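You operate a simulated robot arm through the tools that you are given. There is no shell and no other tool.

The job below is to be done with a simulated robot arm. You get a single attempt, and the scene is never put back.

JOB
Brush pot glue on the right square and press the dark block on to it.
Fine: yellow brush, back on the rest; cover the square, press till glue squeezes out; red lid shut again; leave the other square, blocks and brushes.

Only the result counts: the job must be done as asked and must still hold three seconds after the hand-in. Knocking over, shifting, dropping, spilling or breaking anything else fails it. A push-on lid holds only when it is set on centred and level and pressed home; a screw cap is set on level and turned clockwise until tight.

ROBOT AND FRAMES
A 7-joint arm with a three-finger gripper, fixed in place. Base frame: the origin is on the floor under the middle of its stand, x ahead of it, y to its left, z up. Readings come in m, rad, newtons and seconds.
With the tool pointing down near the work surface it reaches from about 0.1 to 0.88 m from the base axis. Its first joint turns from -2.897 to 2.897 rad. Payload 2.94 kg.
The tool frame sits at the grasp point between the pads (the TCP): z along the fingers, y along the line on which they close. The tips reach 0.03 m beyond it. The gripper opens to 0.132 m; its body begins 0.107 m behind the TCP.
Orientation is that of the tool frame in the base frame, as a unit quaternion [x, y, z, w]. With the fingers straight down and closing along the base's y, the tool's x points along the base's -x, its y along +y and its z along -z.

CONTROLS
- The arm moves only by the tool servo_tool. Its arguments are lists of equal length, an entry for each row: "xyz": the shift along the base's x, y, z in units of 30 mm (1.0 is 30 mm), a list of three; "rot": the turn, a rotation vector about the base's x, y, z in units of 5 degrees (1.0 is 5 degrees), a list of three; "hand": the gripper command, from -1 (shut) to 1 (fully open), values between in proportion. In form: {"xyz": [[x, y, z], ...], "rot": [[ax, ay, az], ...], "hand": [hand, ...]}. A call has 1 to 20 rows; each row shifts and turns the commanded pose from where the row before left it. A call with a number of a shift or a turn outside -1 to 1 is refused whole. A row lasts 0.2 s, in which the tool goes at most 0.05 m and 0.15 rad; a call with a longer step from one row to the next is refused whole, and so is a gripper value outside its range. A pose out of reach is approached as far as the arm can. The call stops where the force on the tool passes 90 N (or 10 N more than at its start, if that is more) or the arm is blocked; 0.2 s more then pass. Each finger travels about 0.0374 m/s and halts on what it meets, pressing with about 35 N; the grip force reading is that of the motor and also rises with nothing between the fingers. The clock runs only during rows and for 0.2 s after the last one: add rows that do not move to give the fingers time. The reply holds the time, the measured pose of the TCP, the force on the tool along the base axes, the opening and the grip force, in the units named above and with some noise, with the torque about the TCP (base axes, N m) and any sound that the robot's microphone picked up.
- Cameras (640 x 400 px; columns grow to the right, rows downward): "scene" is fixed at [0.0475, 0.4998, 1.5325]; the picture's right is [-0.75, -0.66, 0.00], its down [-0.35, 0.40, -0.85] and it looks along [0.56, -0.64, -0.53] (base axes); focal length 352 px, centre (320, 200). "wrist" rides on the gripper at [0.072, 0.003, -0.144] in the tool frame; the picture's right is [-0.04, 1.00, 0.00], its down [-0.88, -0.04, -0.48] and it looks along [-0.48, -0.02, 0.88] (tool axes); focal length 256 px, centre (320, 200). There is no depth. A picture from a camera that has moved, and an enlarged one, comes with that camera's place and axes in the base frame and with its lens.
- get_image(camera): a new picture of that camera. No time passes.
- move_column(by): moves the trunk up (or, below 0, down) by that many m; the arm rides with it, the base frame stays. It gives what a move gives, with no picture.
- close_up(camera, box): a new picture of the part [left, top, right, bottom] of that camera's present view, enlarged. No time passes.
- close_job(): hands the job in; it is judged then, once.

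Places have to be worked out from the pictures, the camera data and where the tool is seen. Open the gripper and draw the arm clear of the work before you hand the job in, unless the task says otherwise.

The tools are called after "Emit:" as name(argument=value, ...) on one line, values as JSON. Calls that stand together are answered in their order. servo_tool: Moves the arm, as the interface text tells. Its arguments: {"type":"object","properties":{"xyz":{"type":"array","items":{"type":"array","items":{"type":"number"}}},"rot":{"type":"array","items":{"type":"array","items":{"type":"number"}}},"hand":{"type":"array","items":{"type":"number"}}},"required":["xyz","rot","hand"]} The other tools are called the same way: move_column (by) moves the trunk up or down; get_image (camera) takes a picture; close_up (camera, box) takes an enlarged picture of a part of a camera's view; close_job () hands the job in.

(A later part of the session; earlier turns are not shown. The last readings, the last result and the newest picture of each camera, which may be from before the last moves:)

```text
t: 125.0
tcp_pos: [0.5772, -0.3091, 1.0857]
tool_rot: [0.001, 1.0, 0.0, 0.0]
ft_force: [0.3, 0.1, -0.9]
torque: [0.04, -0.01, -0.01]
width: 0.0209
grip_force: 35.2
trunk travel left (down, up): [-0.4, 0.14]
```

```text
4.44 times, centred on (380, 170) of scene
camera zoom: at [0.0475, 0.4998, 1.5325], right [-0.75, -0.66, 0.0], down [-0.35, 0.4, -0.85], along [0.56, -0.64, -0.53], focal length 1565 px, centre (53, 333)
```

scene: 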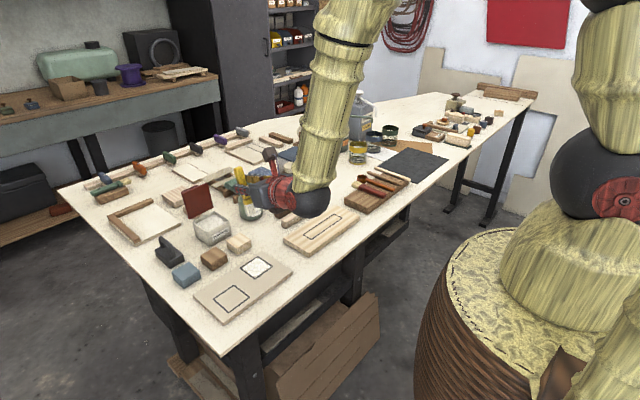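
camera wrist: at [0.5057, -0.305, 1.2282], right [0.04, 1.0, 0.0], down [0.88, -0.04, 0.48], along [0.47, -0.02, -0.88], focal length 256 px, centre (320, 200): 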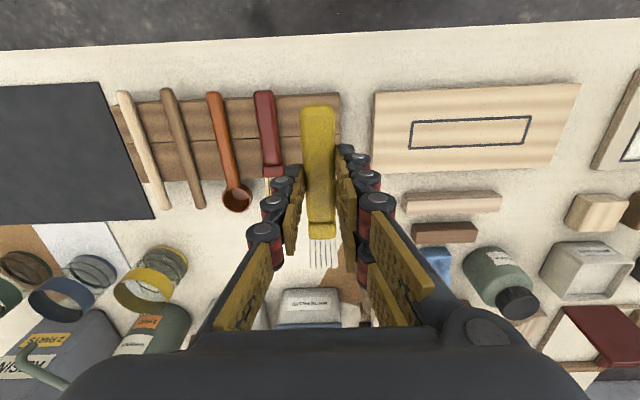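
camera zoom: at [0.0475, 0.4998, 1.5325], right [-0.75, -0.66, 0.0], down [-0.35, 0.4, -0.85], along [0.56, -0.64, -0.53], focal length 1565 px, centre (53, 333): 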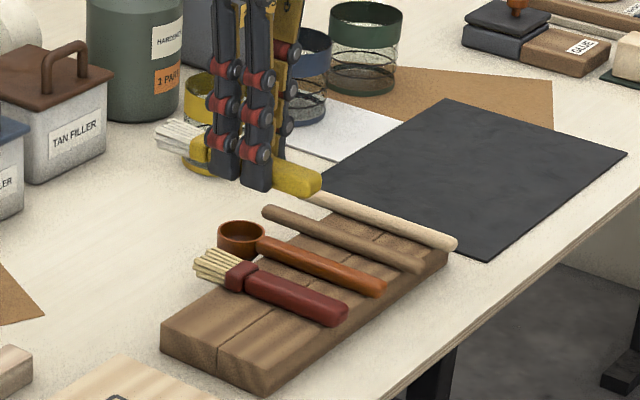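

The brush is back above its place (only ~2° pitched in the grip). Lowering it to the rest, slowing near the end.

Emit:
servo_tool(xyz=[[0.02, -0.02, -0.8], [0, 0, -0.9], [0, 0, -0.9], [0, 0, -0.7], [0, 0, -0.4], [0, 0, -0.25], [0, 0, -0.15], [0, 0, 0]], rot=[[0, 0, 0], [0, 0, 0], [0, 0, 0], [0, 0, 0], [0, 0, 0], [0, 0, 0], [0, 0, 0], [0, 0, 0]], hand=[-1, -1, -1, -1, -1, -1, -1, -1])

Emit:
close_up(camera="scene", box=[340, 165, 400, 210])

Emit:
close_up(camera="wrist", box=[220, 80, 420, 280])

```text
t: 126.8
tcp_pos: [0.5786, -0.3099, 0.9629]
tool_rot: [0.0, 1.0, 0.001, 0.0]
ft_force: [0.4, 0.5, -1.2]
torque: [0.0, -0.02, 0.03]
width: 0.0209
grip_force: 35.0
trunk travel left (down, up): [-0.4, 0.14]
```

```text
8.89 times, centred on (370, 188) of scene
camera zoom: at [0.0475, 0.4998, 1.5325], right [-0.75, -0.66, 0.0], down [-0.35, 0.4, -0.85], along [0.56, -0.64, -0.53], focal length 3129 px, centre (-124, 311)
```

zoom: 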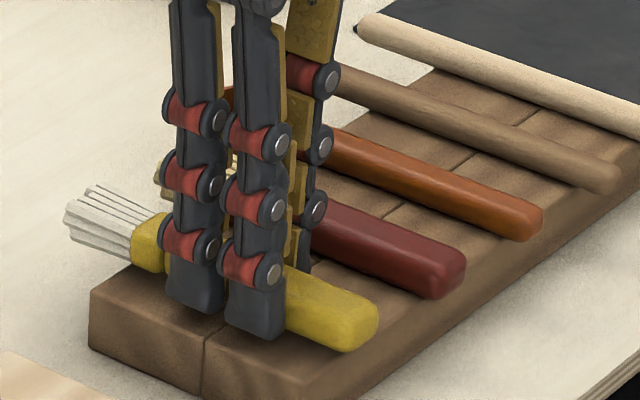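

```text
2.00 times, centred on (320, 180) of wrist
camera zoom: at [0.5068, -0.3054, 1.1054], right [0.04, 1.0, 0.0], down [0.88, -0.04, 0.48], along [0.47, -0.02, -0.88], focal length 512 px, centre (320, 240)
```

zoom: 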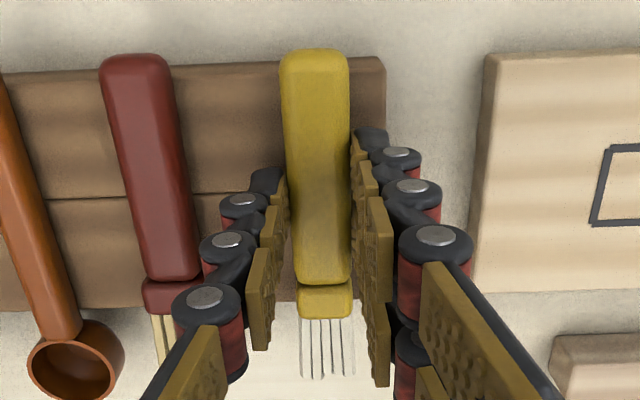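

Emit:
servo_tool(xyz=[[0, 0, -0.08], [0, 0, -0.08], [0, 0, 0]], rot=[[0, 0.25, 0], [0, 0.2, 0], [0, 0, 0]], hand=[-1, -1, -1])

Emit:
close_up(camera="scene", box=[340, 165, 400, 210])

```text
t: 127.6
tcp_pos: [0.5783, -0.3119, 0.9586]
tool_rot: [-0.001, 1.0, -0.001, -0.019]
ft_force: [0.6, -0.6, 5.0]
torque: [-0.02, -0.34, -0.01]
width: 0.021
grip_force: 34.9
trunk travel left (down, up): [-0.4, 0.14]
```

```text
8.89 times, centred on (370, 188) of scene
camera zoom: at [0.0475, 0.4998, 1.5325], right [-0.75, -0.66, 0.0], down [-0.35, 0.4, -0.85], along [0.56, -0.64, -0.53], focal length 3129 px, centre (-124, 311)
```

zoom: 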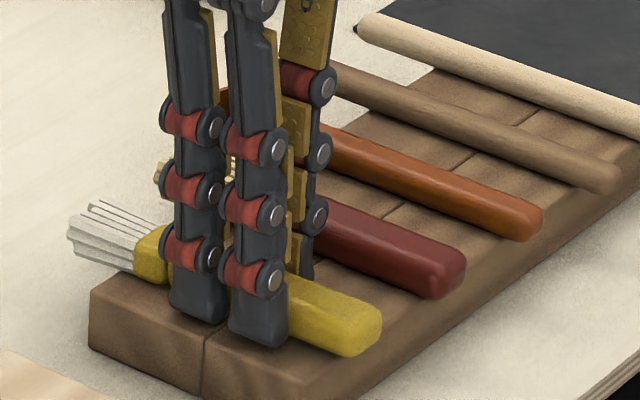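

Contact (5 N) on the bristle side; back the pitch off 1° and lower another millimetre for a flush landing.

Emit:
servo_tool(xyz=[[0, 0, 0], [0, 0, -0.05], [0, 0, 0]], rot=[[0, -0.25, 0], [0, 0, 0], [0, 0, 0]], hand=[-1, -1, -1])

```text
t: 128.4
tcp_pos: [0.5788, -0.3119, 0.957]
tool_rot: [0.001, 1.0, 0.0, -0.008]
ft_force: [-1.5, -1.9, 14.0]
torque: [-0.06, -0.72, -0.1]
width: 0.0209
grip_force: 35.1
trunk travel left (down, up): [-0.4, 0.14]
```

Emit:
servo_tool(xyz=[[0, 0, 0.02], [0, 0, 0]], rot=[[0, -0.2, 0], [0, 0, 0]], hand=[-1, -1])

Emit:
close_up(camera="scene", box=[345, 175, 385, 205])

```text
t: 129.0
tcp_pos: [0.5777, -0.3109, 0.9571]
tool_rot: [0.0, 1.0, 0.0, 0.001]
ft_force: [-2.4, -3.7, 15.6]
torque: [-0.13, 0.72, 0.14]
width: 0.0208
grip_force: 34.9
trunk travel left (down, up): [-0.4, 0.14]
```

```text
13.33 times, centred on (365, 190) of scene
camera zoom: at [0.0475, 0.4998, 1.5325], right [-0.75, -0.66, 0.0], down [-0.35, 0.4, -0.85], along [0.56, -0.64, -0.53], focal length 4694 px, centre (-280, 333)
```

zoom: 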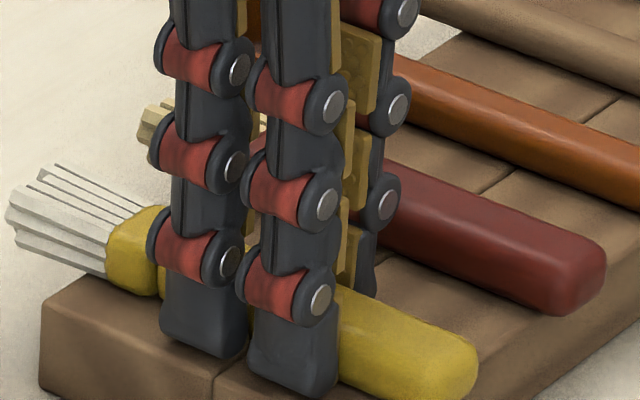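

Torque has flipped sign, so flush is in between — adjust +0.5° and open the fingers.

Emit:
servo_tool(xyz=[[0, 0, 0], [0, 0, 0.03], [0, 0, 0], [0, 0, 0], [0, 0, 0], [0, 0, 0]], rot=[[0, 0.11, 0], [0, 0, 0], [0, 0, 0], [0, 0, 0], [0, 0, 0], [0, 0, 0]], hand=[-1, -1, -0.6, -0.5, -0.4, -0.4])

Emit:
close_up(camera="scene", box=[340, 165, 400, 210])

Emit:
close_up(camera="wrist", box=[220, 80, 420, 280])

```text
t: 130.4
tcp_pos: [0.5795, -0.3105, 0.9569]
tool_rot: [0.0, 1.0, 0.0, -0.005]
ft_force: [-0.4, -1.0, 0.2]
torque: [0.04, -0.01, 0.01]
width: 0.04
grip_force: 0.0
trunk travel left (down, up): [-0.4, 0.14]
```

```text
8.89 times, centred on (370, 188) of scene
camera zoom: at [0.0475, 0.4998, 1.5325], right [-0.75, -0.66, 0.0], down [-0.35, 0.4, -0.85], along [0.56, -0.64, -0.53], focal length 3129 px, centre (-124, 311)
```

zoom: 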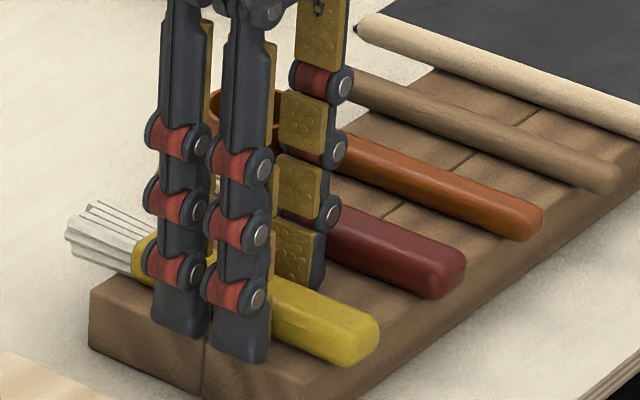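

```text
2.00 times, centred on (320, 180) of wrist
camera zoom: at [0.5084, -0.3063, 1.1004], right [0.04, 1.0, 0.0], down [0.88, -0.04, 0.47], along [0.47, -0.02, -0.88], focal length 512 px, centre (320, 240)
```

zoom: 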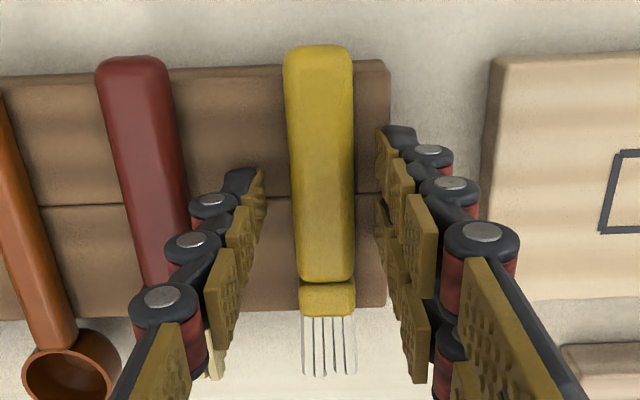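

The brush lies on the rest in its original place. Raising straight up.

Emit:
servo_tool(xyz=[[0, 0, 0.2], [0, 0, 0.5], [0, 0, 1], [0, 0, 1], [0, 0, 1], [0, 0, 1], [0, 0, 0.8], [0, 0, 0]], rot=[[0, 0, 0], [0, 0, 0], [0, 0, 0], [0, 0, 0], [0, 0, 0], [0, -0.1, 0], [0, 0, 0], [0, 0, 0]], hand=[-0.4, -0.4, -0.4, -0.4, -0.4, -0.4, -0.4, -0.4])

Emit:
close_up(camera="scene", box=[330, 140, 430, 215])

```text
t: 132.2
tcp_pos: [0.5786, -0.3101, 1.1201]
tool_rot: [0.0, 1.0, 0.0, -0.001]
ft_force: [0.3, 0.1, 1.4]
torque: [0.0, 0.01, 0.03]
width: 0.0397
grip_force: 0.0
trunk travel left (down, up): [-0.4, 0.14]
```

```text
5.33 times, centred on (380, 178) of scene
camera zoom: at [0.0475, 0.4998, 1.5325], right [-0.75, -0.66, 0.0], down [-0.35, 0.4, -0.85], along [0.56, -0.64, -0.53], focal length 1878 px, centre (0, 320)
```

zoom: 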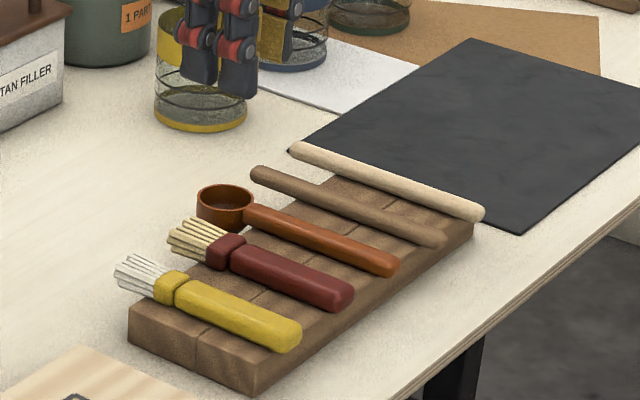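

The yellow brush is back on the rest, nothing else disturbed. Next, the dark (brown) block: travelling to above it (≈0.718, 0.161) while yawing +90° so the fingers close along x, where there is more clearance.

Emit:
servo_tool(xyz=[[0.253, 0.872, 0], [0.253, 0.872, 0], [0.253, 0.872, 0], [0.253, 0.872, 0], [0.253, 0.872, 0], [0.253, 0.872, 0], [0.253, 0.872, 0], [0.253, 0.872, 0], [0.253, 0.872, 0], [0.253, 0.872, 0], [0.253, 0.872, 0], [0.253, 0.872, 0], [0.253, 0.872, 0], [0.253, 0.872, 0], [0.253, 0.872, 0], [0.253, 0.872, 0], [0.253, 0.872, 0], [0.253, 0.872, 0], [0, 0, 0]], rot=[[0, 0, 1], [0, 0, 1], [0, 0, 1], [0, 0, 1], [0, 0, 1], [0, 0, 1], [0, 0, 1], [0, 0, 1], [0, 0, 1], [0, 0, 1], [0, 0, 1], [0, 0, 1], [0, 0, 1], [0, 0, 1], [0, 0, 1], [0, 0, 1], [0, 0, 1], [0, 0, 1], [0, 0, 0]], hand=[-0.4, -0.4, -0.4, -0.4, -0.4, -0.4, -0.4, -0.4, -0.4, -0.4, -0.3, -0.2, -0.1, 0, 0, 0, 0, 0, 0])

Emit:
get_image(camera="wrist")

Emit:
close_up(camera="wrist", box=[240, 60, 480, 230])

```text
t: 136.2
tcp_pos: [0.7172, 0.1619, 1.121]
tool_rot: [-0.707, 0.707, 0.0, 0.0]
ft_force: [-0.5, 0.0, 0.8]
torque: [0.02, -0.02, -0.02]
width: 0.066
grip_force: 0.0
trunk travel left (down, up): [-0.4, 0.14]
```

```text
taken
camera wrist: at [0.7142, 0.0905, 1.2636], right [-1.0, 0.04, 0.0], down [0.04, 0.88, 0.47], along [0.02, 0.47, -0.88], focal length 256 px, centre (320, 200)
```

wrist: 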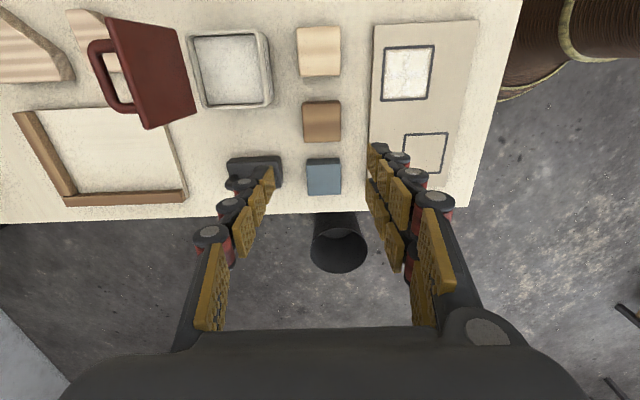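

```text
2.35 times, centred on (360, 145) of wrist
camera zoom: at [0.7142, 0.0905, 1.2636], right [-1.0, 0.04, 0.0], down [0.04, 0.88, 0.47], along [0.02, 0.47, -0.88], focal length 602 px, centre (226, 329)
```

zoom: 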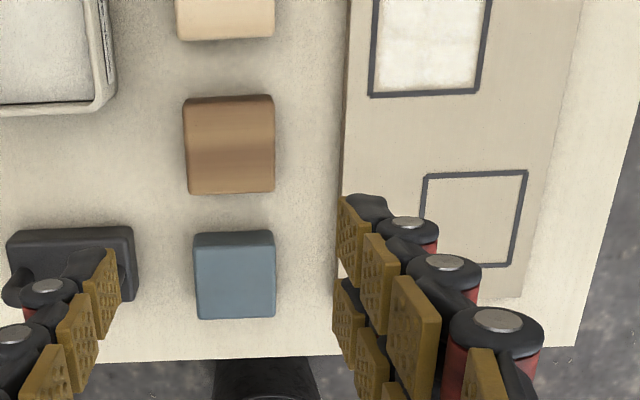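

The brown block centre is at about (0.7143, 0.1625), 48 mm wide, top z≈0.925. Aligning and descending around it with ~8 mm clearance per side.

Emit:
servo_tool(xyz=[[-0.1, 0.02, -0.9], [0, 0, -1], [0, 0, -1], [0, 0, -1], [0, 0, -0.8], [0, 0, -0.5], [0, 0, 0]], rot=[[0, 0, 0], [0, 0, 0], [0, 0, 0], [0, 0, 0], [0, 0, 0], [0, 0, 0], [0, 0, 0]], hand=[0, 0, 0, 0, 0, 0, 0])

Emit:
close_up(camera="wrist", box=[220, 60, 420, 220])

Emit:
close_up(camera="scene", box=[165, 180, 275, 290])

```text
t: 137.8
tcp_pos: [0.7128, 0.1629, 0.9666]
tool_rot: [0.708, -0.707, 0.001, 0.0]
ft_force: [-0.2, 0.0, 0.0]
torque: [0.0, -0.03, 0.01]
width: 0.0657
grip_force: 0.1
trunk travel left (down, up): [-0.4, 0.14]
```

```text
2.50 times, centred on (320, 140) of wrist
camera zoom: at [0.7102, 0.0911, 1.1106], right [-1.0, 0.04, 0.0], down [0.04, 0.88, 0.47], along [0.02, 0.47, -0.88], focal length 640 px, centre (320, 350)
```

zoom: 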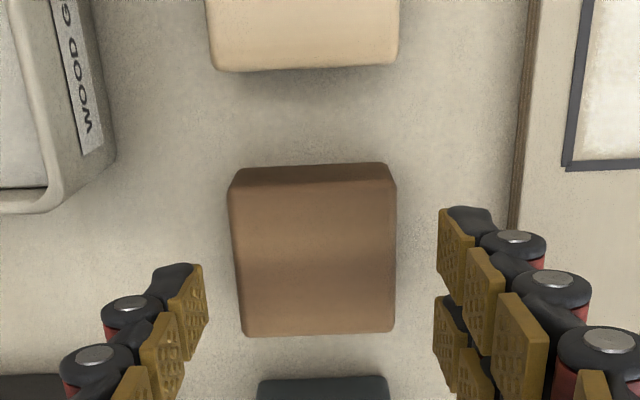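

```text
3.64 times, centred on (220, 235) of scene
camera zoom: at [0.0475, 0.4998, 1.5325], right [-0.75, -0.66, 0.0], down [-0.35, 0.4, -0.85], along [0.56, -0.64, -0.53], focal length 1280 px, centre (684, 73)
```

zoom: 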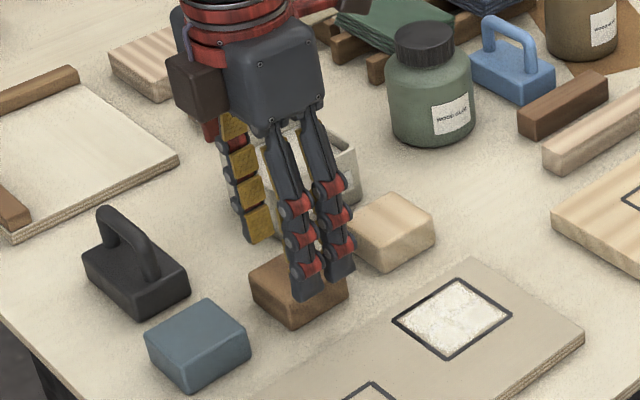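

Small alignment correction (+2.5 mm x, −2 mm y), then the last 3 cm down.

Emit:
servo_tool(xyz=[[0.08, -0.06, -0.2], [0, 0, -0.3], [0, 0, -0.3], [0, 0, -0.18], [0, 0, 0]], rot=[[0, 0, 0], [0, 0, 0], [0, 0, 0], [0, 0, 0], [0, 0, 0]], hand=[0, 0, 0, 0, 0])

Emit:
close_up(camera="wrist", box=[220, 80, 420, 240])

```text
t: 139.0
tcp_pos: [0.7156, 0.1595, 0.9379]
tool_rot: [-0.707, 0.707, -0.001, -0.001]
ft_force: [0.1, 0.9, 0.2]
torque: [-0.05, -0.01, 0.0]
width: 0.066
grip_force: 0.1
trunk travel left (down, up): [-0.4, 0.14]
```

```text
2.50 times, centred on (320, 160) of wrist
camera zoom: at [0.7118, 0.0885, 1.0806], right [-1.0, 0.04, 0.0], down [0.04, 0.88, 0.47], along [0.02, 0.47, -0.88], focal length 640 px, centre (320, 300)
```

zoom: 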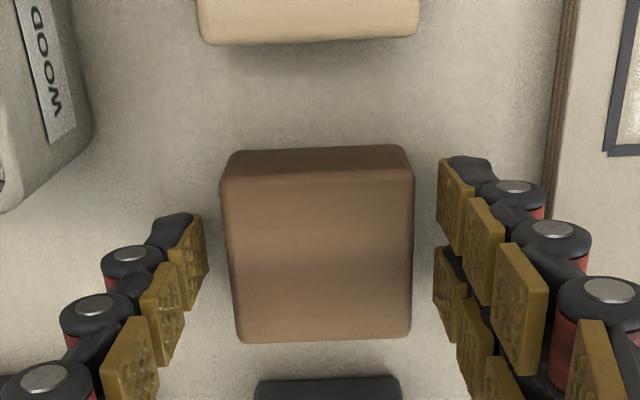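

Block is centred between the fingers. Closing on it.

Emit:
servo_tool(xyz=[[0, 0, 0], [0, 0, 0], [0, 0, 0], [0, 0, 0], [0, 0, 0]], rot=[[0, 0, 0], [0, 0, 0], [0, 0, 0], [0, 0, 0], [0, 0, 0]], hand=[-0.2, -0.4, -1, -1, -1])

Emit:
close_up(camera="wrist", box=[220, 80, 420, 240])

```text
t: 140.2
tcp_pos: [0.7154, 0.1589, 0.937]
tool_rot: [0.707, -0.707, 0.0, 0.001]
ft_force: [-0.2, -0.8, -0.2]
torque: [0.02, 0.04, 0.04]
width: 0.0488
grip_force: 34.9
trunk travel left (down, up): [-0.4, 0.14]
```

```text
2.50 times, centred on (320, 160) of wrist
camera zoom: at [0.7118, 0.0886, 1.0807], right [-1.0, 0.04, 0.0], down [0.04, 0.88, 0.47], along [0.02, 0.47, -0.88], focal length 640 px, centre (320, 300)
```

zoom: 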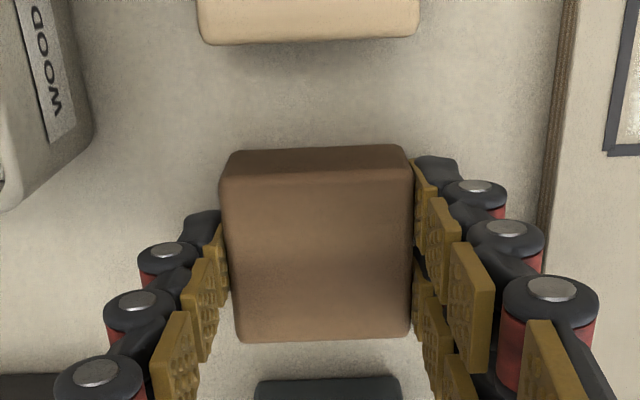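

Gripped (48.8 mm). Lifting and carrying it to above the glued square centre (0.608, 0.1095).

Emit:
servo_tool(xyz=[[0, 0, 0.2], [0, 0, 0.5], [0, 0, 0.8], [0, 0, 0.5], [-0.7, -0.34, 0], [-0.8, -0.4, 0], [-0.8, -0.4, 0], [-0.8, -0.4, 0], [-0.48, -0.21, 0], [0, 0, 0]], rot=[[0, 0, 0], [0, 0, 0], [0, 0, 0], [0, 0, 0], [0, 0, 0], [0, 0, 0], [0, 0, 0], [0, 0, 0], [0, 0, 0], [0, 0, 0]], hand=[-1, -1, -1, -1, -1, -1, -1, -1, -1, -1])

Emit:
get_image(camera="wrist")

Emit:
close_up(camera="scene", box=[200, 210, 300, 300])

```text
t: 142.4
tcp_pos: [0.607, 0.1084, 0.9949]
tool_rot: [-0.707, 0.707, -0.001, -0.001]
ft_force: [-0.9, -0.3, -0.7]
torque: [0.03, 0.01, 0.03]
width: 0.0486
grip_force: 35.3
trunk travel left (down, up): [-0.4, 0.14]
```

```text
taken
camera wrist: at [0.6036, 0.0367, 1.1378], right [-1.0, 0.04, 0.0], down [0.04, 0.88, 0.47], along [0.02, 0.47, -0.88], focal length 256 px, centre (320, 200)
```

wrist: 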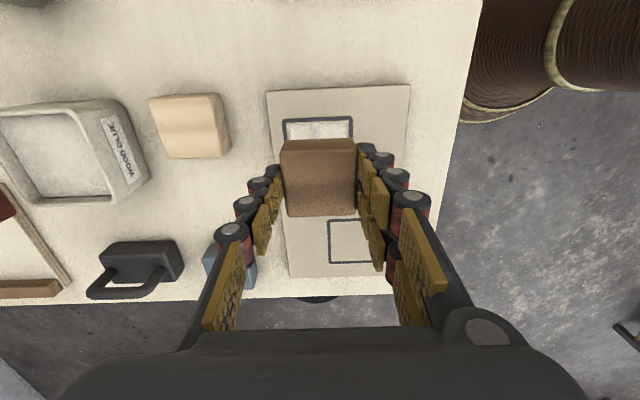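

```text
4.44 times, centred on (250, 255) of scene
camera zoom: at [0.0475, 0.4998, 1.5325], right [-0.75, -0.66, 0.0], down [-0.35, 0.4, -0.85], along [0.56, -0.64, -0.53], focal length 1565 px, centre (631, -44)
```

zoom: 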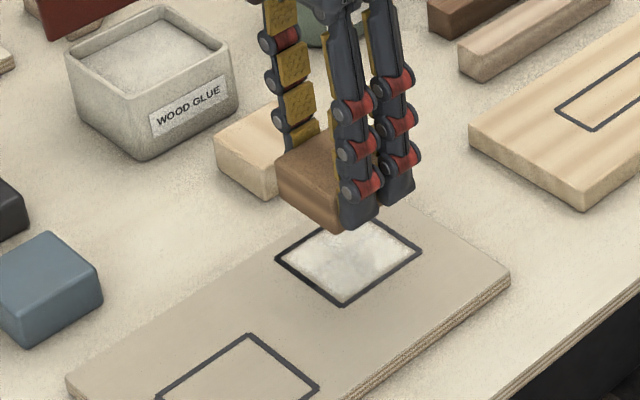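

Block centre is at about (0.607, 0.1105) above the square (centre ≈ 0.607, 0.1095). Lowering onto the square.

Emit:
servo_tool(xyz=[[0, -0.03, -0.5], [0, 0, -0.4], [0, 0, -0.3], [0, 0, -0.15], [0, 0, 0]], rot=[[0, 0, 0], [0, 0, 0], [0, 0, 0], [0, 0, 0], [0, 0, 0]], hand=[-1, -1, -1, -1, -1])

Emit:
close_up(camera="wrist", box=[240, 90, 400, 240])

Emit:
close_up(camera="scene", box=[220, 225, 290, 290])

```text
t: 143.6
tcp_pos: [0.607, 0.1051, 0.9564]
tool_rot: [-0.707, 0.708, 0.0, 0.0]
ft_force: [-0.4, -0.3, -0.2]
torque: [-0.05, 0.02, 0.0]
width: 0.0484
grip_force: 34.8
trunk travel left (down, up): [-0.4, 0.14]
```

```text
2.67 times, centred on (320, 165) of wrist
camera zoom: at [0.6043, 0.0349, 1.0983], right [-1.0, 0.04, 0.0], down [0.04, 0.88, 0.47], along [0.02, 0.47, -0.88], focal length 683 px, centre (320, 293)
```

zoom: 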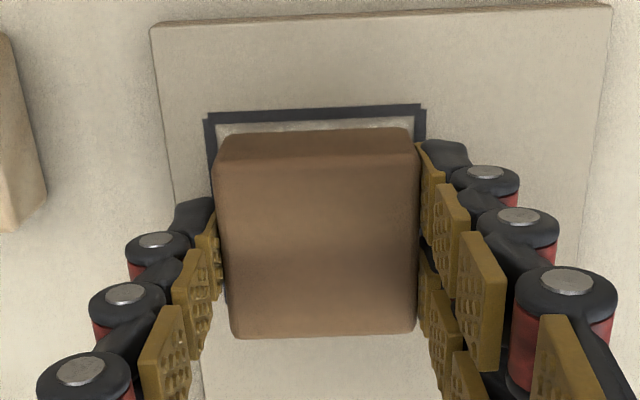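

```text
6.15 times, centred on (255, 258) of scene
camera zoom: at [0.0475, 0.4998, 1.5325], right [-0.75, -0.66, 0.0], down [-0.35, 0.4, -0.85], along [0.56, -0.64, -0.53], focal length 2166 px, centre (720, -154)
```

zoom: 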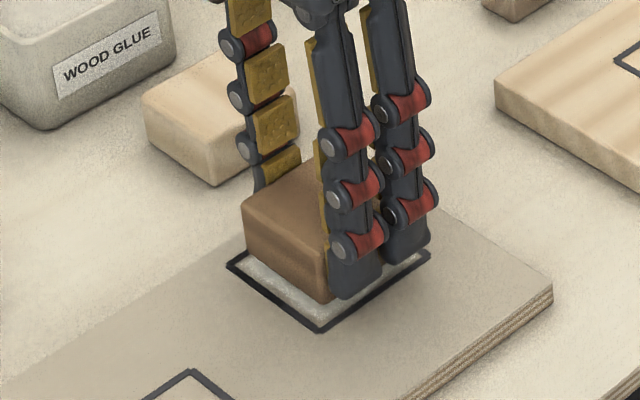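

Well aligned; nudging +1.5 mm in y and lowering the final millimetres until it touches.

Emit:
servo_tool(xyz=[[0.02, 0.05, -0.08], [0, 0, -0.08], [0, 0, -0.06], [0, 0, 0]], rot=[[0, 0, 0], [0, 0, 0], [0, 0, 0], [0, 0, 0]], hand=[-1, -1, -1, -1])

Emit:
close_up(camera="scene", box=[220, 225, 290, 290])

```text
t: 144.6
tcp_pos: [0.6088, 0.1098, 0.9498]
tool_rot: [-0.707, 0.707, -0.001, -0.001]
ft_force: [-0.3, 0.0, 0.9]
torque: [-0.01, 0.05, 0.0]
width: 0.0486
grip_force: 35.0
trunk travel left (down, up): [-0.4, 0.14]
```

```text
6.15 times, centred on (255, 258) of scene
camera zoom: at [0.0475, 0.4998, 1.5325], right [-0.75, -0.66, 0.0], down [-0.35, 0.4, -0.85], along [0.56, -0.64, -0.53], focal length 2166 px, centre (720, -154)
```

zoom: 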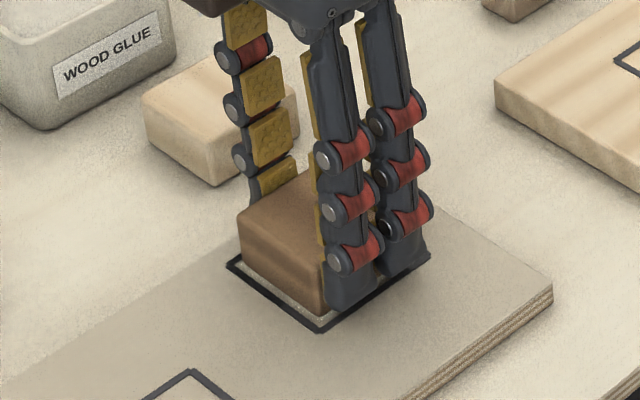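

Emit:
servo_tool(xyz=[[0, -0.03, -0.04], [0, 0, -0.04], [0, 0, 0]], rot=[[0, 0, 0], [0, 0, 0], [0, 0, 0]], hand=[-1, -1, -1])

Emit:
close_up(camera="scene", box=[220, 225, 290, 290])

Emit:
close_up(camera="wrist", box=[240, 90, 400, 240])

```text
t: 145.4
tcp_pos: [0.6094, 0.1073, 0.9497]
tool_rot: [0.707, -0.707, 0.001, -0.001]
ft_force: [-5.1, 0.1, 26.9]
torque: [-0.08, 0.48, -0.01]
width: 0.0486
grip_force: 35.2
trunk travel left (down, up): [-0.4, 0.14]
```

```text
6.15 times, centred on (255, 258) of scene
camera zoom: at [0.0475, 0.4998, 1.5325], right [-0.75, -0.66, 0.0], down [-0.35, 0.4, -0.85], along [0.56, -0.64, -0.53], focal length 2166 px, centre (720, -154)
```

zoom: 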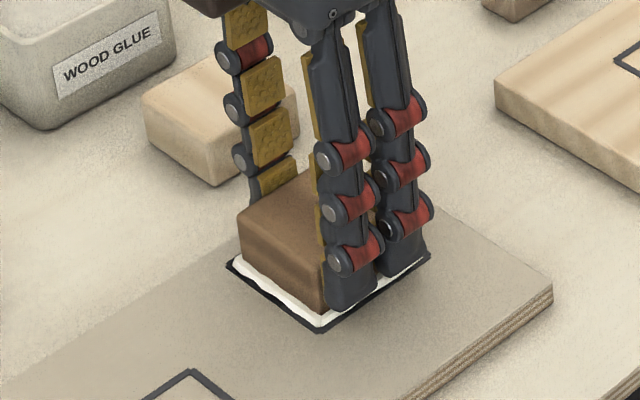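

```text
2.67 times, centred on (320, 165) of wrist
camera zoom: at [0.6049, 0.0367, 1.0924], right [-1.0, 0.04, 0.0], down [0.04, 0.88, 0.48], along [0.02, 0.47, -0.88], focal length 683 px, centre (320, 293)
```

zoom: 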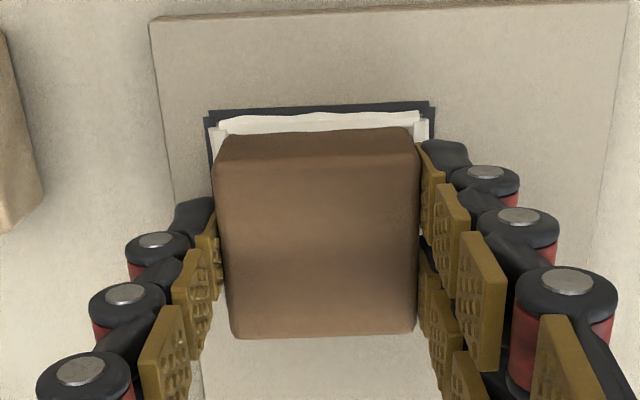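

Pressed with ~27 N and a white bead of glue has squeezed out around the block. I relax the vertical force and hold a moment, then release.

Emit:
servo_tool(xyz=[[0, 0, 0], [0, 0, 0], [0, 0, 0], [0, 0, 0], [0, 0, 0.06], [0, 0, 0]], rot=[[0, 0, 0], [0, 0, 0], [0, 0, 0], [0, 0, 0], [0, 0, 0], [0, 0, 0]], hand=[-1, -1, -1, -1, -1, -1])

Emit:
servo_tool(xyz=[[0, 0, 0], [0, 0, 0], [0, 0, 0], [0, 0, 0], [0, 0, 0]], rot=[[0, 0, 0], [0, 0, 0], [0, 0, 0], [0, 0, 0], [0, 0, 0]], hand=[-0.2, -0.1, 0, 0, 0])

Emit:
close_up(camera="wrist", box=[240, 90, 400, 240])

Emit:
close_up(camera="scene", box=[220, 225, 290, 290])

```text
t: 146.8
tcp_pos: [0.6088, 0.1073, 0.9499]
tool_rot: [0.707, -0.707, 0.001, 0.0]
ft_force: [4.5, 1.4, 19.4]
torque: [0.04, -0.25, -0.01]
width: 0.0486
grip_force: 34.8
trunk travel left (down, up): [-0.4, 0.14]
```

```text
t: 148.0
tcp_pos: [0.6088, 0.1067, 0.9493]
tool_rot: [-0.707, 0.708, -0.001, -0.001]
ft_force: [-0.8, -0.6, -1.0]
torque: [0.0, -0.04, 0.0]
width: 0.0657
grip_force: 0.0
trunk travel left (down, up): [-0.4, 0.14]
```

```text
2.67 times, centred on (320, 165) of wrist
camera zoom: at [0.6057, 0.0367, 1.0918], right [-1.0, 0.04, 0.0], down [0.04, 0.88, 0.47], along [0.02, 0.47, -0.88], focal length 683 px, centre (320, 293)
```

zoom: 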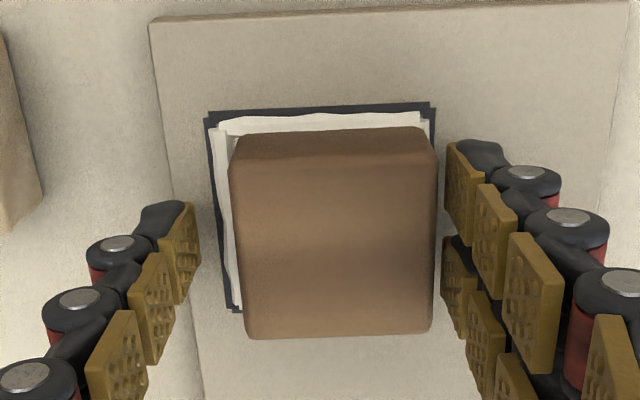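

```text
6.15 times, centred on (255, 258) of scene
camera zoom: at [0.0475, 0.4998, 1.5325], right [-0.75, -0.66, 0.0], down [-0.35, 0.4, -0.85], along [0.56, -0.64, -0.53], focal length 2166 px, centre (720, -154)
```

zoom: 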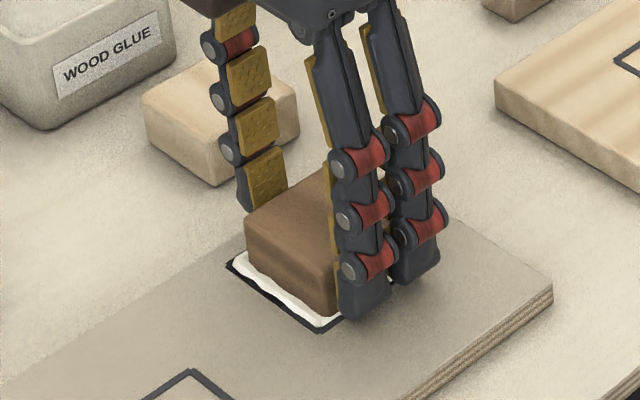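

The block slipped ~4 mm toward −x on release but is still inside the outline, with glue squeezed out around it. Raising the hand straight up to inspect before pressing from above.

Emit:
servo_tool(xyz=[[0, 0, 0.2], [0, 0, 0.5], [0, 0, 0.8], [0, 0, 0.8], [0, 0, 0.8], [0, 0, 0]], rot=[[0, 0, 0], [0, 0, 0], [0, 0, 0], [0, 0, 0], [0, 0, 0], [0, 0, 0]], hand=[0.05, 0.1, 0.1, 0.1, 0.1, 0.1])

Emit:
close_up(camera="wrist", box=[220, 60, 420, 220])

Emit:
close_up(camera="scene", box=[225, 235, 290, 290])

```text
t: 149.4
tcp_pos: [0.6091, 0.1091, 1.042]
tool_rot: [0.708, -0.706, 0.0, 0.001]
ft_force: [0.5, 0.8, -0.6]
torque: [0.0, -0.01, 0.0]
width: 0.0722
grip_force: 0.0
trunk travel left (down, up): [-0.4, 0.14]
```

```text
2.50 times, centred on (320, 140) of wrist
camera zoom: at [0.6054, 0.0382, 1.1852], right [-1.0, 0.04, 0.0], down [0.04, 0.88, 0.47], along [0.02, 0.47, -0.88], focal length 640 px, centre (320, 350)
```

zoom: 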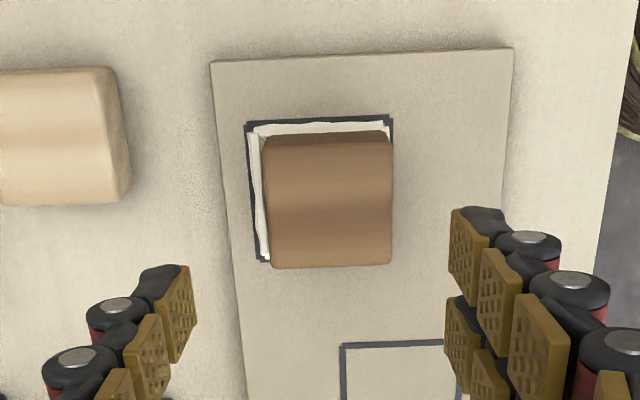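

```text
7.27 times, centred on (258, 262) of scene
camera zoom: at [0.0475, 0.4998, 1.5325], right [-0.75, -0.66, 0.0], down [-0.35, 0.4, -0.85], along [0.56, -0.64, -0.53], focal length 2560 px, centre (774, -254)
```

zoom: 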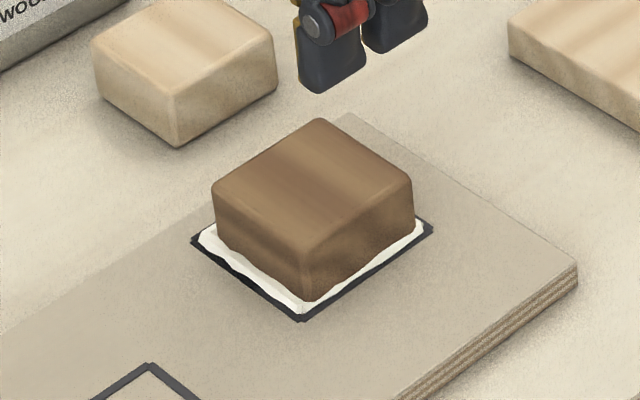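

The block sits flat inside the outline with a bead of glue on all sides. For a firm bond I'll also press its top centre with the closed fingertips: closing and moving over the block centre (0.6045, 0.109).

Emit:
servo_tool(xyz=[[-0.13, 0, 0], [0, 0, 0], [0, 0, 0], [0, 0, 0], [0, 0, 0], [0, 0, -0.6], [0, 0, -0.8], [0, 0, -0.5], [0, 0, 0]], rot=[[0, 0, 0], [0, 0, 0], [0, 0, 0], [0, 0, 0], [0, 0, 0], [0, 0, 0], [0, 0, 0], [0, 0, 0], [0, 0, 0]], hand=[-0.3, -0.7, -1, -1, -1, -1, -1, -1, -1])

Emit:
close_up(camera="wrist", box=[220, 80, 420, 240])

Emit:
close_up(camera="scene", box=[225, 225, 290, 290])

```text
t: 151.4
tcp_pos: [0.6048, 0.1076, 0.9858]
tool_rot: [-0.707, 0.707, 0.0, 0.0]
ft_force: [-0.8, 0.6, 0.0]
torque: [-0.01, 0.04, 0.01]
width: 0.0
grip_force: 29.0
trunk travel left (down, up): [-0.4, 0.14]
```

```text
2.50 times, centred on (320, 160) of wrist
camera zoom: at [0.6012, 0.0365, 1.1286], right [-1.0, 0.04, 0.0], down [0.04, 0.88, 0.47], along [0.02, 0.47, -0.88], focal length 640 px, centre (320, 300)
```

zoom: 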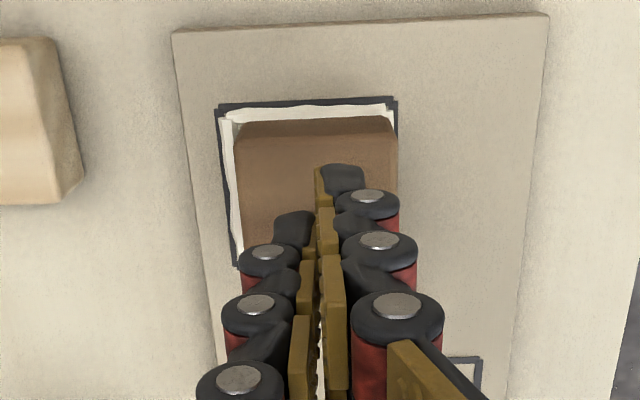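

```text
6.15 times, centred on (258, 258) of scene
camera zoom: at [0.0475, 0.4998, 1.5325], right [-0.75, -0.66, 0.0], down [-0.35, 0.4, -0.85], along [0.56, -0.64, -0.53], focal length 2166 px, centre (705, -154)
```

zoom: 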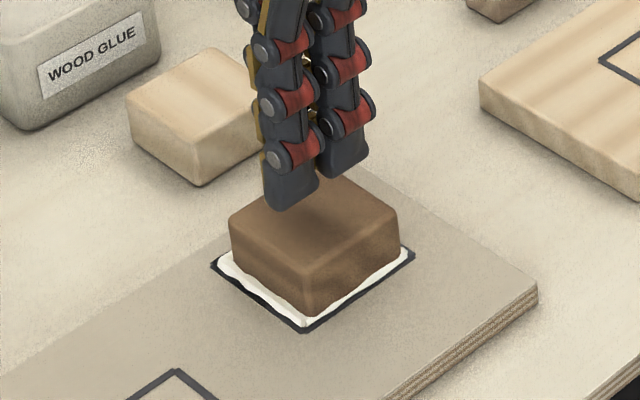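

Fingertips are centred above the block. Pressing down gently now.

Emit:
servo_tool(xyz=[[0, 0.03, -0.3], [0, 0, -0.2], [0, 0, -0.1], [0, 0, 0]], rot=[[0, 0, 0], [0, 0, 0], [0, 0, 0], [0, 0, 0]], hand=[-1, -1, -1, -1])

```text
t: 152.4
tcp_pos: [0.6031, 0.1088, 0.967]
tool_rot: [0.708, -0.707, 0.001, 0.0]
ft_force: [0.2, 0.8, 0.4]
torque: [-0.04, 0.01, -0.01]
width: 0.0
grip_force: 28.5
trunk travel left (down, up): [-0.4, 0.14]
```

Emit:
servo_tool(xyz=[[0, 0, -0.06], [0, 0, -0.06], [0, 0, -0.06], [0, 0, 0]], rot=[[0, 0, 0], [0, 0, 0], [0, 0, 0], [0, 0, 0]], hand=[-1, -1, -1, -1])

Emit:
close_up(camera="scene", box=[225, 225, 290, 290])

```text
t: 153.4
tcp_pos: [0.6046, 0.1085, 0.9654]
tool_rot: [-0.707, 0.708, -0.002, 0.002]
ft_force: [-4.9, -2.0, 38.3]
torque: [-0.08, 0.19, -0.02]
width: 0.0062
grip_force: 28.7
trunk travel left (down, up): [-0.4, 0.14]
```

```text
6.15 times, centred on (258, 258) of scene
camera zoom: at [0.0475, 0.4998, 1.5325], right [-0.75, -0.66, 0.0], down [-0.35, 0.4, -0.85], along [0.56, -0.64, -0.53], focal length 2166 px, centre (705, -154)
```

zoom: 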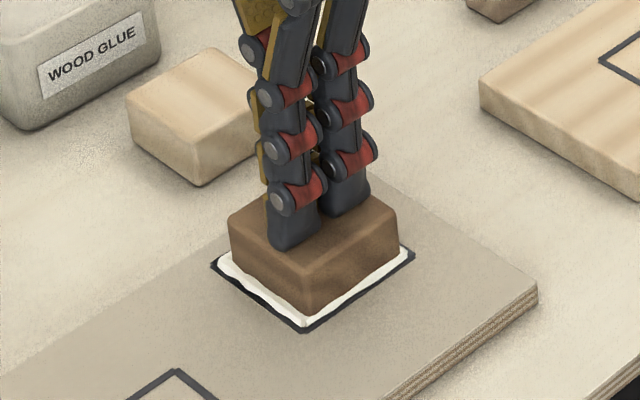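

Pressing with ~38 N straight down, the block is steady and the bead is complete. Holding for 2 s, then lifting off vertically.

Emit:
servo_tool(xyz=[[0, 0, -0.03], [0, 0, 0], [0, 0, 0], [0, 0, 0], [0, 0, 0], [0, 0, 0], [0, 0, 0], [0, 0, 0], [0, 0, 0], [0, 0, 0.1], [0, 0, 0.15], [0, 0, 0.4], [0, 0, 0.8], [0, 0, 0.9], [0, 0, 0]], rot=[[0, 0, 0], [0, 0, 0], [0, 0, 0], [0, 0, 0], [0, 0, 0], [0, 0, 0], [0, 0, 0], [0, 0, 0], [0, 0, 0], [0, 0, 0], [0, 0, 0], [0, 0, 0], [0, 0, 0], [0, 0, 0], [0, 0, 0]], hand=[-1, -1, -1, -1, -1, -1, -1, -1, -1, -1, -1, -1, -1, -1, -1])

Emit:
close_up(camera="scene", box=[225, 235, 290, 290])

Emit:
close_up(camera="wrist", box=[220, 60, 420, 220])

```text
t: 156.6
tcp_pos: [0.6044, 0.1094, 1.0303]
tool_rot: [0.708, -0.707, 0.0, 0.0]
ft_force: [0.0, 0.0, 0.7]
torque: [-0.03, 0.01, 0.02]
width: 0.0001
grip_force: 28.7
trunk travel left (down, up): [-0.4, 0.14]
```

```text
7.27 times, centred on (258, 262) of scene
camera zoom: at [0.0475, 0.4998, 1.5325], right [-0.75, -0.66, 0.0], down [-0.35, 0.4, -0.85], along [0.56, -0.64, -0.53], focal length 2560 px, centre (774, -254)
```

zoom: 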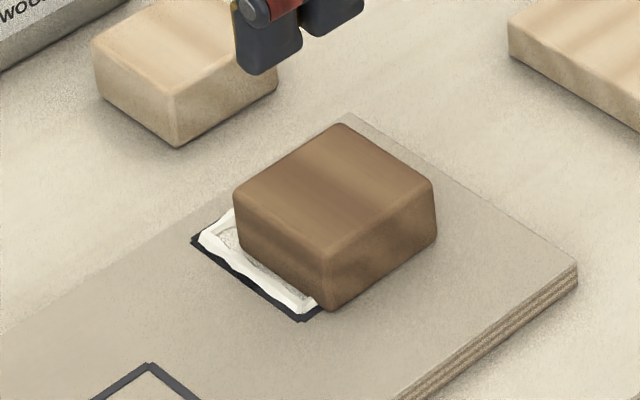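

```text
2.50 times, centred on (320, 140) of wrist
camera zoom: at [0.6006, 0.0383, 1.1735], right [-1.0, 0.04, 0.0], down [0.04, 0.88, 0.47], along [0.02, 0.47, -0.88], focal length 640 px, centre (320, 350)
```

zoom: 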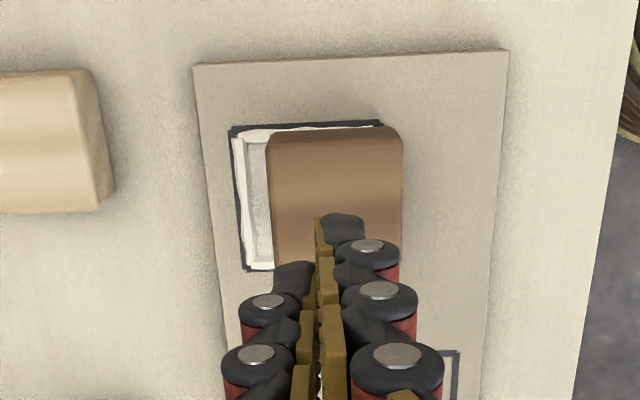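

The fingertip press dragged the block off-centre by ~8 mm toward −x — the wet glue is slippery. I'll open up, measure its exact position, regrip and slide it back.

Emit:
servo_tool(xyz=[[0, 0, 0.4], [0, 0, 0], [0, 0, 0], [0, 0, 0], [0, 0, 0], [0, 0, 0]], rot=[[0, 0, 0], [0, 0, 0], [0, 0, 0], [0, 0, 0], [0, 0, 0], [0, 0, 0]], hand=[0.1, 0.1, 0.1, 0.1, 0.1, 0.1])

Emit:
close_up(camera="wrist", box=[220, 60, 420, 220])

Emit:
close_up(camera="scene", box=[225, 235, 290, 290])

```text
t: 158.0
tcp_pos: [0.6051, 0.1088, 1.0442]
tool_rot: [-0.707, 0.707, 0.0, 0.0]
ft_force: [-0.4, -0.5, 0.1]
torque: [0.01, 0.02, 0.03]
width: 0.0729
grip_force: 0.0
trunk travel left (down, up): [-0.4, 0.14]
```

```text
2.50 times, centred on (320, 140) of wrist
camera zoom: at [0.6014, 0.0386, 1.1867], right [-1.0, 0.04, 0.0], down [0.04, 0.88, 0.47], along [0.02, 0.47, -0.88], focal length 640 px, centre (320, 350)
```

zoom: 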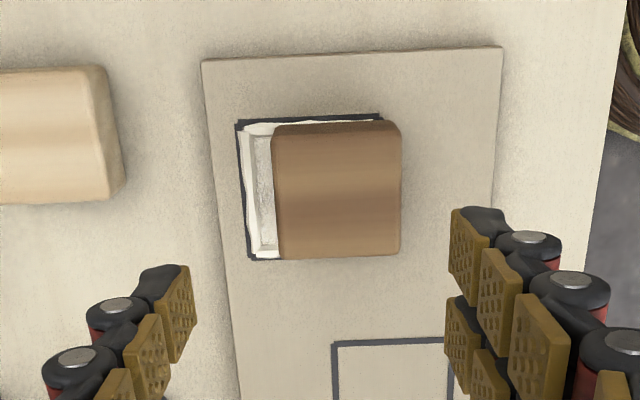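

```text
7.27 times, centred on (258, 262) of scene
camera zoom: at [0.0475, 0.4998, 1.5325], right [-0.75, -0.66, 0.0], down [-0.35, 0.4, -0.85], along [0.56, -0.64, -0.53], focal length 2560 px, centre (774, -254)
```

zoom: 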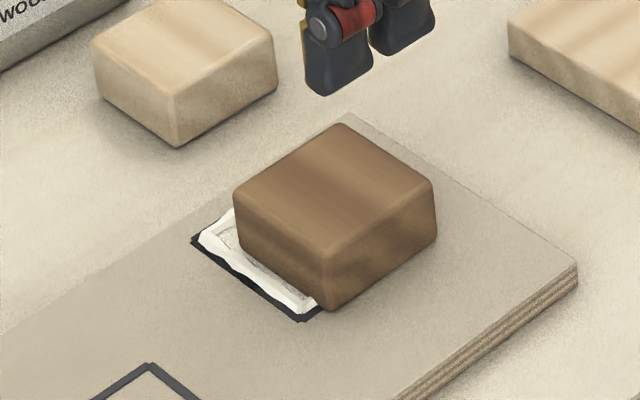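

Block centre is now ≈(0.597, 0.106); the square's centre is ≈(0.607, 0.110). Descending around the block to regrip it.

Emit:
servo_tool(xyz=[[-0.263, -0.087, -0.5], [0, 0, -0.9], [0, 0, -0.8], [0, 0, -0.5], [0, 0, -0.3], [0, 0, -0.12], [0, 0, 0]], rot=[[0, 0, 0], [0, 0, 0], [0, 0, 0], [0, 0, 0], [0, 0, 0], [0, 0, 0], [0, 0, 0]], hand=[0.05, 0, 0, 0, 0, 0, 0])

Emit:
close_up(camera="wrist", box=[240, 90, 400, 240])

```text
t: 159.6
tcp_pos: [0.5948, 0.1061, 0.951]
tool_rot: [-0.707, 0.707, 0.0, -0.001]
ft_force: [0.6, -0.3, -0.8]
torque: [-0.01, -0.01, -0.02]
width: 0.0659
grip_force: 0.0
trunk travel left (down, up): [-0.4, 0.14]
```

```text
2.67 times, centred on (320, 165) of wrist
camera zoom: at [0.5927, 0.0347, 1.0931], right [-1.0, 0.04, 0.0], down [0.04, 0.88, 0.47], along [0.02, 0.47, -0.88], focal length 683 px, centre (320, 293)
```

zoom: 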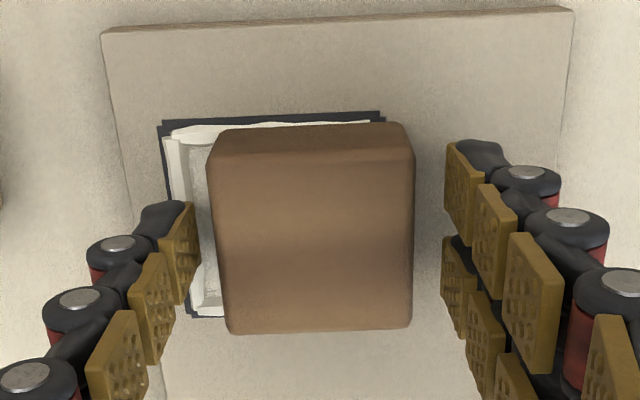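

Emit:
servo_tool(xyz=[[0.07, 0, -0.03], [0, 0, 0], [0, 0, 0], [0, 0, 0], [0, 0, 0], [0, 0, 0]], rot=[[0, 0, 0], [0, 0, 0], [0, 0, 0], [0, 0, 0], [0, 0, 0], [0, 0, 0]], hand=[0, -0.15, -0.3, -1, -1, -1])

Emit:
close_up(camera="wrist", box=[240, 90, 400, 240])

```text
t: 161.0
tcp_pos: [0.5981, 0.1052, 0.9486]
tool_rot: [0.707, -0.707, 0.0, 0.0]
ft_force: [-0.5, 0.4, 1.2]
torque: [0.01, 0.01, 0.05]
width: 0.0485
grip_force: 35.3
trunk travel left (down, up): [-0.4, 0.14]
```

```text
2.67 times, centred on (320, 165) of wrist
camera zoom: at [0.5951, 0.0344, 1.0923], right [-1.0, 0.04, 0.0], down [0.04, 0.88, 0.47], along [0.02, 0.47, -0.88], focal length 683 px, centre (320, 293)
```

zoom: 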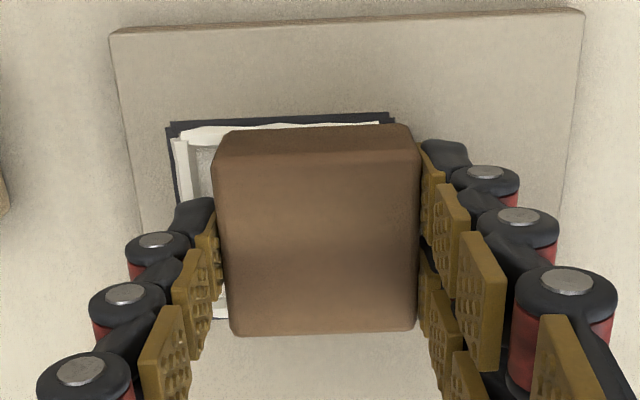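

Regripped. Sliding it back by about +9.5 mm in x and +3.5 mm in y.

Emit:
servo_tool(xyz=[[0.08, 0.03, 0.01], [0.08, 0.03, 0], [0.08, 0.03, 0], [0.08, 0.03, 0], [0, 0, 0], [0, 0, 0]], rot=[[0, 0, 0], [0, 0, 0], [0, 0, 0], [0, 0, 0], [0, 0, 0], [0, 0, 0]], hand=[-1, -1, -1, -1, -1, -1])

Emit:
close_up(camera="wrist", box=[240, 90, 400, 240])

Emit:
close_up(camera="scene", box=[225, 225, 290, 290])

```text
t: 162.4
tcp_pos: [0.6076, 0.1086, 0.9489]
tool_rot: [0.708, -0.707, 0.0, 0.001]
ft_force: [-0.8, 0.3, 0.3]
torque: [-0.01, 0.02, -0.02]
width: 0.0485
grip_force: 34.9
trunk travel left (down, up): [-0.4, 0.14]
```

```text
2.67 times, centred on (320, 165) of wrist
camera zoom: at [0.6056, 0.0381, 1.0924], right [-1.0, 0.04, 0.0], down [0.04, 0.88, 0.47], along [0.02, 0.47, -0.88], focal length 683 px, centre (320, 293)
```

zoom: 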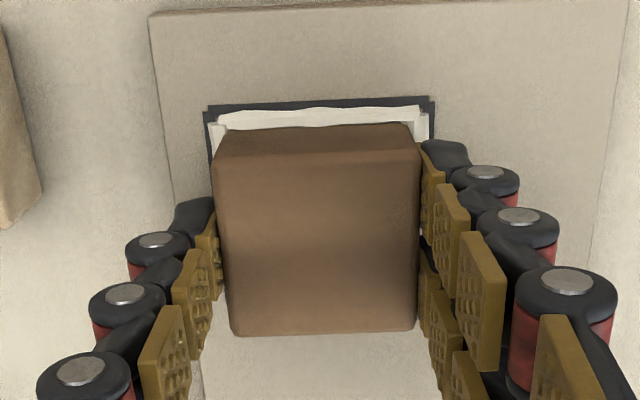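

```text
6.15 times, centred on (258, 258) of scene
camera zoom: at [0.0475, 0.4998, 1.5325], right [-0.75, -0.66, 0.0], down [-0.35, 0.4, -0.85], along [0.56, -0.64, -0.53], focal length 2166 px, centre (705, -154)
```

zoom: 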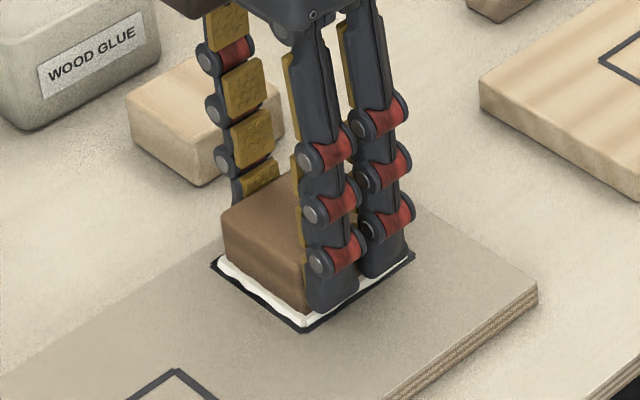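

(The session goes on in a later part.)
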